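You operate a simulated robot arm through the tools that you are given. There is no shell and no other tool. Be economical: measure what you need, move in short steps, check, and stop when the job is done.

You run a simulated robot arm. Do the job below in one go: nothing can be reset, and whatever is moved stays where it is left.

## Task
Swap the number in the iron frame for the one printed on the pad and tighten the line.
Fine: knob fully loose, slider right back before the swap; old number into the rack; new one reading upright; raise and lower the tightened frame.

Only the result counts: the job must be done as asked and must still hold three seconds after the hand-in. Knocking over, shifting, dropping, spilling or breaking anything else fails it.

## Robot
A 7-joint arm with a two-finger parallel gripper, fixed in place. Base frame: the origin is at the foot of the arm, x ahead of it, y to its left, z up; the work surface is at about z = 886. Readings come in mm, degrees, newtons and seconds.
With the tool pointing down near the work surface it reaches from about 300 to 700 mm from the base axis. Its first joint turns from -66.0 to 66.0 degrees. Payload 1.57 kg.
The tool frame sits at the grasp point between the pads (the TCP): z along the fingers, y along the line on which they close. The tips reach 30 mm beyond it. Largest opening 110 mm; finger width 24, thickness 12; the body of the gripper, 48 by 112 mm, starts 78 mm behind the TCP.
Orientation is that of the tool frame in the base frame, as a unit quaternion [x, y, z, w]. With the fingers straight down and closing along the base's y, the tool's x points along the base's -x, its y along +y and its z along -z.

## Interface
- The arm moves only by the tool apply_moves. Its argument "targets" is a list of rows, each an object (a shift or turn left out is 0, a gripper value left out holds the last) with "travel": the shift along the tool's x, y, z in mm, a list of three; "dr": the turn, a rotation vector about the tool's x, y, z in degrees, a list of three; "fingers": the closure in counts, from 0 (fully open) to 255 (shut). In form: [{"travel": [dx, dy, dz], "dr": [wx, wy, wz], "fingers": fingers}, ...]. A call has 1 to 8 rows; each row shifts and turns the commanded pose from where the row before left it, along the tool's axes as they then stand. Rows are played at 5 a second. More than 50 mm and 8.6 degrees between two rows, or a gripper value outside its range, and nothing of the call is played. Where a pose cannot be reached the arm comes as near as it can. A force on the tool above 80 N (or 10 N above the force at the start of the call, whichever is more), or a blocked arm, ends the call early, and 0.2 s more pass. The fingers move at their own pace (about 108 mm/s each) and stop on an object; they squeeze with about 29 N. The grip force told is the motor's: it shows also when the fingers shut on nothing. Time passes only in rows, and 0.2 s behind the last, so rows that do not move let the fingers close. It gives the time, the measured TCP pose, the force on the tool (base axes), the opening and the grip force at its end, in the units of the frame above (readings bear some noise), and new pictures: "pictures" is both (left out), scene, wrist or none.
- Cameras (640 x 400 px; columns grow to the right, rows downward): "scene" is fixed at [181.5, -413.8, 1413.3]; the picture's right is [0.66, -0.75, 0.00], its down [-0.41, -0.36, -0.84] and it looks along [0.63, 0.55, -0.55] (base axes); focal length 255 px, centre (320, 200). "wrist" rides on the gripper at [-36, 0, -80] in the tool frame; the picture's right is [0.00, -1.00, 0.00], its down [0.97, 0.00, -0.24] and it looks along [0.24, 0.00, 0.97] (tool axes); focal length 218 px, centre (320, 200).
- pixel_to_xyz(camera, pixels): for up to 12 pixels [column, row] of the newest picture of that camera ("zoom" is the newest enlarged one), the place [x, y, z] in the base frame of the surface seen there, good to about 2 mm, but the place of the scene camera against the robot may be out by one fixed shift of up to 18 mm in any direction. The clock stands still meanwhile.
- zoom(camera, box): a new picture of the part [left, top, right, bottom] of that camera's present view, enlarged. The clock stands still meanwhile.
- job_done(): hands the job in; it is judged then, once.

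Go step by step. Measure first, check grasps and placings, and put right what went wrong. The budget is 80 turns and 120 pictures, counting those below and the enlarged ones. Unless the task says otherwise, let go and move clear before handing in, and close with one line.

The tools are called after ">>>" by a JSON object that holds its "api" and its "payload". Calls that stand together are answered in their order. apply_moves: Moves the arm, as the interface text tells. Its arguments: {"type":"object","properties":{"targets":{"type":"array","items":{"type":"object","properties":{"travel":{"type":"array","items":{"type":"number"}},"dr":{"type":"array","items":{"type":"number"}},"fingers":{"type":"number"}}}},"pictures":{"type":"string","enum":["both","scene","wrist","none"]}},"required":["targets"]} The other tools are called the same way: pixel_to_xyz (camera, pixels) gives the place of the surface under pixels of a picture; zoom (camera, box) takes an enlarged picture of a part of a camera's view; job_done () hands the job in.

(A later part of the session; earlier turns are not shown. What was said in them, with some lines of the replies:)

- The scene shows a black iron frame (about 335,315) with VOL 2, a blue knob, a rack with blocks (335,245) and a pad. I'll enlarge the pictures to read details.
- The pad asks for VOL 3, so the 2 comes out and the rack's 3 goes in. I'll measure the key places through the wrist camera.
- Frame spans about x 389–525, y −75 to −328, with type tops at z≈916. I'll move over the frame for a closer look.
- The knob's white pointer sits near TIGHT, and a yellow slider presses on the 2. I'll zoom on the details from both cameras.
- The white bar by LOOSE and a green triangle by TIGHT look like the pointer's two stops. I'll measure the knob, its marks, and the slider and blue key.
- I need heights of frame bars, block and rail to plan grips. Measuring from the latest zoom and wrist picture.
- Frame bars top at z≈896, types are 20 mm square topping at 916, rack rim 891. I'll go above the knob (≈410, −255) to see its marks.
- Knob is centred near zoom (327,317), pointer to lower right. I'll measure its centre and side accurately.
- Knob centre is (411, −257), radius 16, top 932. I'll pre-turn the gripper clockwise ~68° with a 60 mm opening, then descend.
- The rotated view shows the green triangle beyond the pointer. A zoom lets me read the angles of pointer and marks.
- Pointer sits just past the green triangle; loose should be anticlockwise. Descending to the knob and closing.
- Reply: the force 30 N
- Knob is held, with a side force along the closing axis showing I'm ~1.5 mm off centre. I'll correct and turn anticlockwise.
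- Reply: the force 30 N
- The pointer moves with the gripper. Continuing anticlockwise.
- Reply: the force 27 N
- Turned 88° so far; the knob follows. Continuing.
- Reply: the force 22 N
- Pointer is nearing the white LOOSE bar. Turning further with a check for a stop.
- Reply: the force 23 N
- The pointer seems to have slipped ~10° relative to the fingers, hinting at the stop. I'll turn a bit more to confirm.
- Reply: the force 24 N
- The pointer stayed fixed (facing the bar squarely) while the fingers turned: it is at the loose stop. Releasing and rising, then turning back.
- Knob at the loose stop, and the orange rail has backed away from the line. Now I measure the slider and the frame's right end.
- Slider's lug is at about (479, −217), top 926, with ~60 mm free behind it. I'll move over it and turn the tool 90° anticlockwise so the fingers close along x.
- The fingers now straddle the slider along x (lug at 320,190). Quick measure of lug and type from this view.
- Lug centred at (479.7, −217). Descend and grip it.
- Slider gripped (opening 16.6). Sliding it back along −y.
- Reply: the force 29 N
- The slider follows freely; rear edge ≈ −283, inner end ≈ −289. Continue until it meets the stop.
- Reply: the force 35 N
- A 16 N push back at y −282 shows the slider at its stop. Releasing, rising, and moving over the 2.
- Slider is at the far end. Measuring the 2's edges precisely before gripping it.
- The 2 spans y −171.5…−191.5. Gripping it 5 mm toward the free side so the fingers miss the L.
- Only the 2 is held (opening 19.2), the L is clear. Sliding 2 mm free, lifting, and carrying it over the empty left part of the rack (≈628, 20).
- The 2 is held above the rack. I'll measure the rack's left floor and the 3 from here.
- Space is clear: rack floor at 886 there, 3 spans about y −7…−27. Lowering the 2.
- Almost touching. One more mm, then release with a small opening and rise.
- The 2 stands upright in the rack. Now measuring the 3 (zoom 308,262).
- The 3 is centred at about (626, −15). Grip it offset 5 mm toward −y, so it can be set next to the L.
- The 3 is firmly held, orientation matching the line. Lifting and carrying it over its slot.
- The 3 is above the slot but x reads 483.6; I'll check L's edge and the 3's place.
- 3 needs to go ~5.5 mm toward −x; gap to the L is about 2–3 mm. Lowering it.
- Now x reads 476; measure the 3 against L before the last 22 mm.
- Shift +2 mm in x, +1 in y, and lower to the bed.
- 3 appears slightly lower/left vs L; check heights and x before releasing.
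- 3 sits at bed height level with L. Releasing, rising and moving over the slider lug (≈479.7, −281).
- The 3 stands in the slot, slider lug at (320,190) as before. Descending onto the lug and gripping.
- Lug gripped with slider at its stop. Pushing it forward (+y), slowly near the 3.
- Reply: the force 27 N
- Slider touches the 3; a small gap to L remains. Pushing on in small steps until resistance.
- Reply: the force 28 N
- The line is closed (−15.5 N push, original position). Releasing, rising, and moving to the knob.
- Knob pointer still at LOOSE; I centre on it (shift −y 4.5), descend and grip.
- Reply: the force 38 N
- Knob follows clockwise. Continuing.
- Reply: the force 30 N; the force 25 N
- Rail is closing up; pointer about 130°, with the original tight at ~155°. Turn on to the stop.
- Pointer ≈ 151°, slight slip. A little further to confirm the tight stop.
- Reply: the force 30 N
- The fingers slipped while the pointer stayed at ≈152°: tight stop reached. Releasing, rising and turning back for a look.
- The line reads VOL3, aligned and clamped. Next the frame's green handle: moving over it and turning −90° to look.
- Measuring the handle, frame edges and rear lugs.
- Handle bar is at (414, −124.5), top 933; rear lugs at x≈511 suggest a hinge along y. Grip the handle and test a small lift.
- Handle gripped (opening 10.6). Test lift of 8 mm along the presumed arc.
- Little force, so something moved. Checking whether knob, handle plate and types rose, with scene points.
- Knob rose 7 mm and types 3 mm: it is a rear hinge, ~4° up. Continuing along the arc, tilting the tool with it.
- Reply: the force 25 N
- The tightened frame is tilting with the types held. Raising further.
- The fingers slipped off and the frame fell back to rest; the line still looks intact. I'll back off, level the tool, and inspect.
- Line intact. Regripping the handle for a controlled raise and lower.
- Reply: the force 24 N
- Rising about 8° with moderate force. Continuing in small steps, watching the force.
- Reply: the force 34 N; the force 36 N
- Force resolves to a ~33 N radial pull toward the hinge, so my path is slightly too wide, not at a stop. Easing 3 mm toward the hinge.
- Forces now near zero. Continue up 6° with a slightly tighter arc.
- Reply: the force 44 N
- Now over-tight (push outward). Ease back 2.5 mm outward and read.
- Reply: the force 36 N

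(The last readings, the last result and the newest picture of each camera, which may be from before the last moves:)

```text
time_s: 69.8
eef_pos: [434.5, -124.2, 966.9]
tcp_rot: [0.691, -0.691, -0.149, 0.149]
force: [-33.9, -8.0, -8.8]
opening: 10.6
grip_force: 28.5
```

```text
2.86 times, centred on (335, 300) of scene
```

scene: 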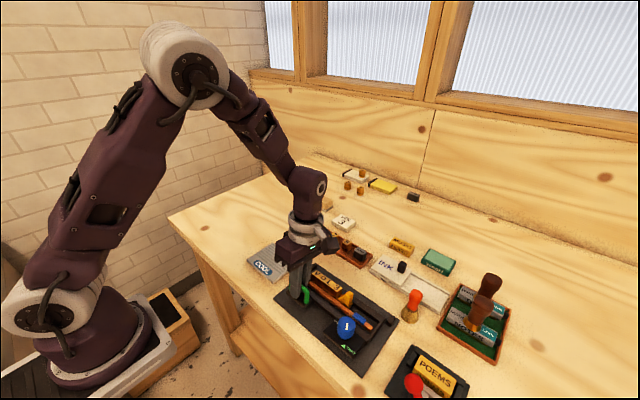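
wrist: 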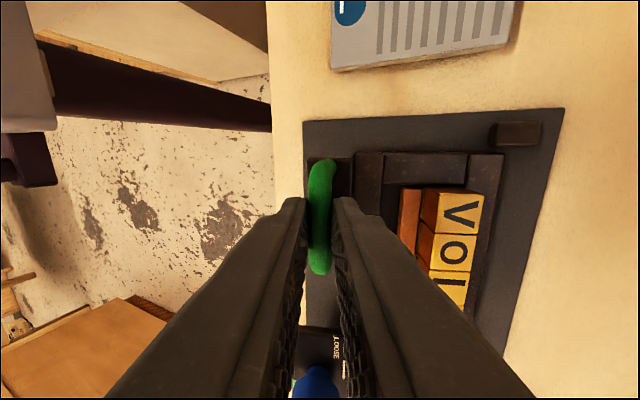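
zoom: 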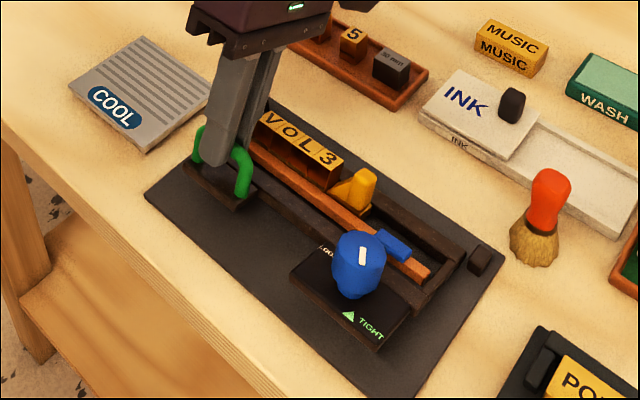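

The frame picture is unchanged from 17° (knob at 358,265): it is at its upper stop and the grip slid slightly. It's fully raised; now I lower it along the reverse arc.

>>> {"api": "apply_moves", "payload": {"targets": [{"travel": [0, 1.4, 3.3], "dr": [2, 0, 0]}, {"travel": [0, 1.4, 3.3], "dr": [2, 0, 0]}, {"travel": [0, 1.3, 3.4], "dr": [2, 0, 0]}, {"travel": [0, 1.3, 3.4], "dr": [2, 0, 0]}, {"travel": [0, 1.3, 3.4], "dr": [2, 0, 0]}, {}], "pictures": "none"}}

>>> {"api": "zoom", "payload": {"camera": "scene", "box": [250, 230, 420, 370]}}

```text
time_s: 71.2
eef_pos: [423.3, -125.1, 953.2]
tcp_rot: [-0.701, 0.702, 0.089, -0.088]
force: [-27.4, -7.5, 9.1]
opening: 10.7
grip_force: 28.6
```

```text
2.86 times, centred on (335, 300) of scene
```

zoom: 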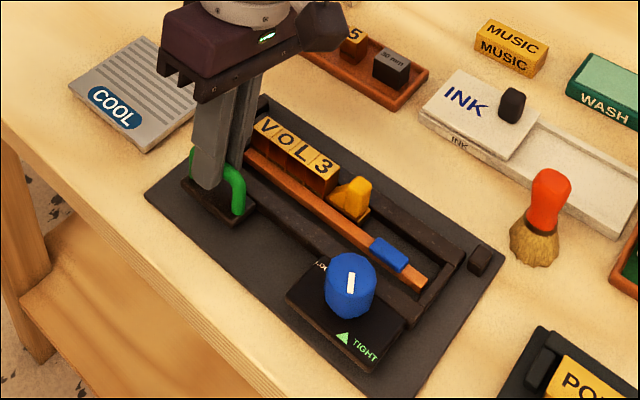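

Lowering works; a few degrees remain (knob at 350,285 vs 345,298 at rest). Continue down.

>>> {"api": "apply_moves", "payload": {"targets": [{"travel": [0, 2.2, 3.4], "dr": [2, 0, 0]}, {"travel": [0, 1.8, 3.4], "dr": [2, 0, 0]}, {"travel": [0, 1.0, 3], "dr": [2, 0, 0]}, {}], "pictures": "none"}}

>>> {"api": "zoom", "payload": {"camera": "scene", "box": [250, 230, 420, 370]}}

```text
time_s: 72.2
eef_pos: [416.4, -124.3, 943.1]
tcp_rot: [-0.704, 0.706, 0.051, -0.05]
force: [-20.3, -15.4, 2.5]
opening: 10.5
grip_force: 28.4
```

```text
2.86 times, centred on (335, 300) of scene
```

zoom: 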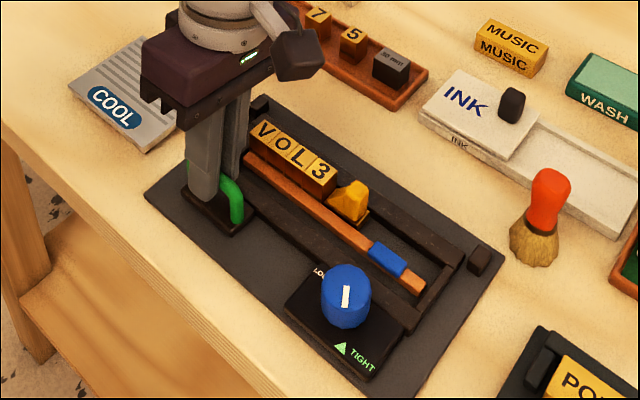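

Knob is back at its rest place (345,297). One small press to confirm seating, then release and rise.

>>> {"api": "apply_moves", "payload": {"targets": [{"travel": [0, 1.5, 3]}, {}], "pictures": "none"}}

>>> {"api": "apply_moves", "payload": {"targets": [{"fingers": 190}, {}, {"travel": [0, 0, -25]}, {"travel": [0, 0, -35]}, {"dr": [4, 0, 0]}, {"dr": [4, 0, 0], "travel": [0, 0, -20]}, {}], "pictures": "both"}}

>>> {"api": "zoom", "payload": {"camera": "scene", "box": [250, 230, 420, 370]}}

```text
time_s: 72.8
eef_pos: [416.6, -123.0, 941.8]
tcp_rot: [0.706, -0.705, -0.049, 0.049]
force: [-14.1, -3.3, 27.2]
opening: 11.1
grip_force: 28.7
```

```text
time_s: 74.4
eef_pos: [425.1, -123.2, 1020.9]
tcp_rot: [0.708, -0.706, 0.0, 0.0]
force: [-0.1, -0.6, 0.5]
opening: 28.1
grip_force: 0.0
```

scene: 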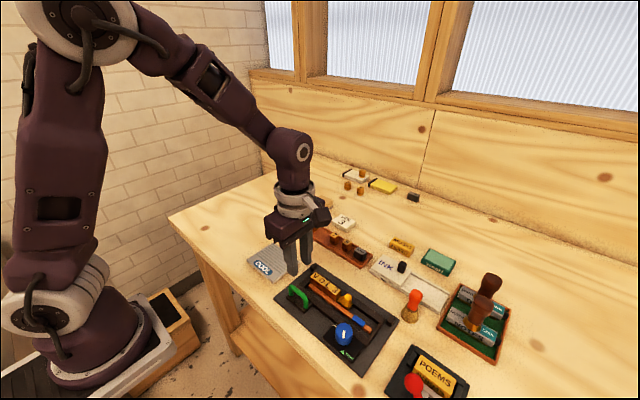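
wrist: 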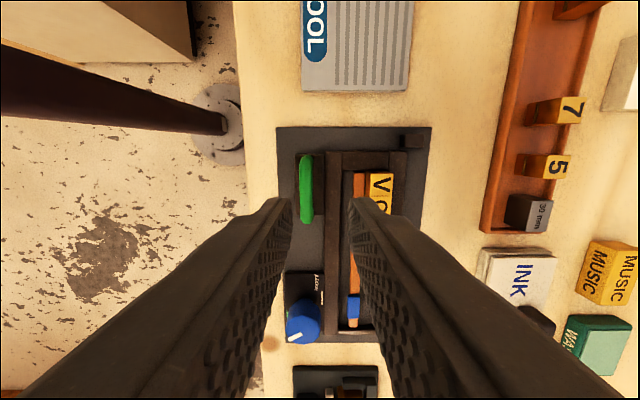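

```text
2.86 times, centred on (335, 300) of scene
```

zoom: 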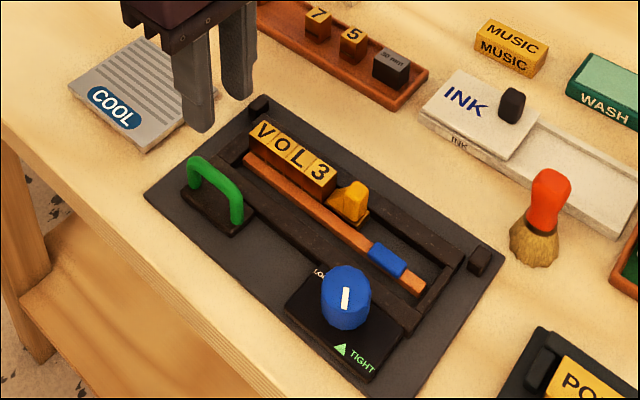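

Frame is down and released. I'll rise clear and check the line and rack from above.

>>> {"api": "apply_moves", "payload": {"targets": [{"travel": [0, -20, -45]}, {"travel": [0, -20, -45]}, {"travel": [0, -30, -30]}, {"travel": [-30, 0, -30]}, {}], "pictures": "both"}}

>>> {"api": "zoom", "payload": {"camera": "wrist", "box": [200, 120, 480, 320]}}

>>> {"api": "zoom", "payload": {"camera": "scene", "box": [275, 200, 405, 350]}}

```text
time_s: 75.6
eef_pos: [495.8, -94.5, 1173.0]
tcp_rot: [-0.706, 0.708, 0.0, -0.001]
force: [0.1, 0.1, -0.2]
opening: 28.1
grip_force: 0.1
```

scene: 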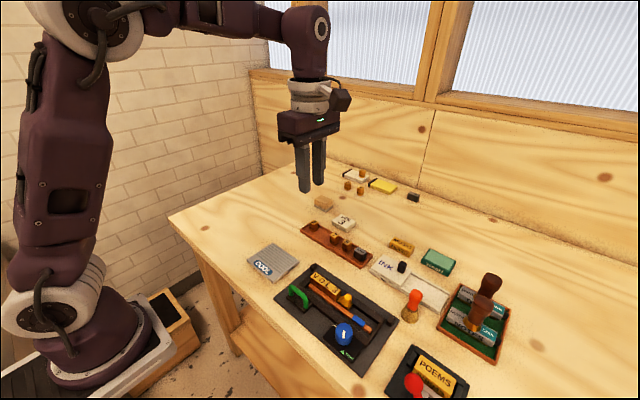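
wrist: 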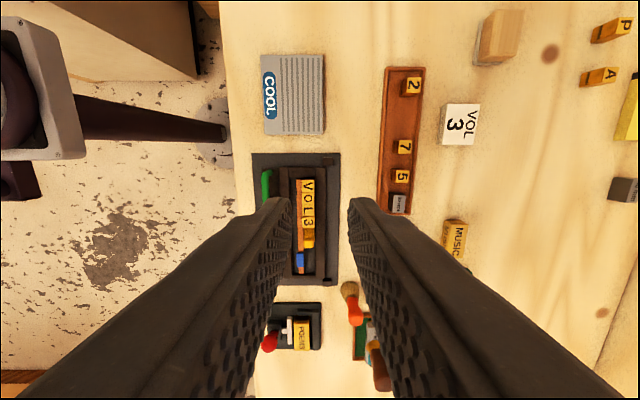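

```text
2.00 times, centred on (340, 220) of wrist
```

zoom: 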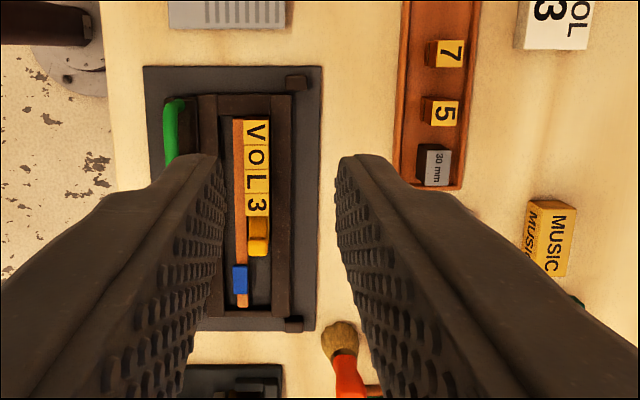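

```text
2.67 times, centred on (340, 275) of scene
```

zoom: 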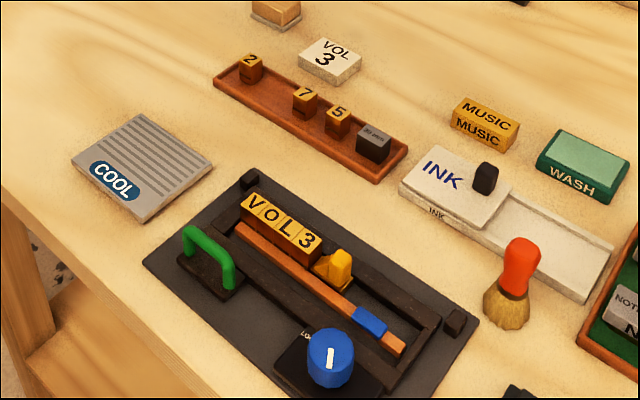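

The frame is down and tight, the line reads VOL3, the 2 stands in the rack (zoom 250,65), everything else is undisturbed and the arm is clear. Handing in.

>>> {"api": "job_done", "payload": {}}

```text
The job is handed in.
```

I handed the job in: the frame now reads VOL 3, tightened to the stop and seated, and the old 2 is standing in the rack. On the first raise my grip slipped and the frame fell back from about 17°. The line stayed intact, and I then raised it to its upper stop and lowered it under control.
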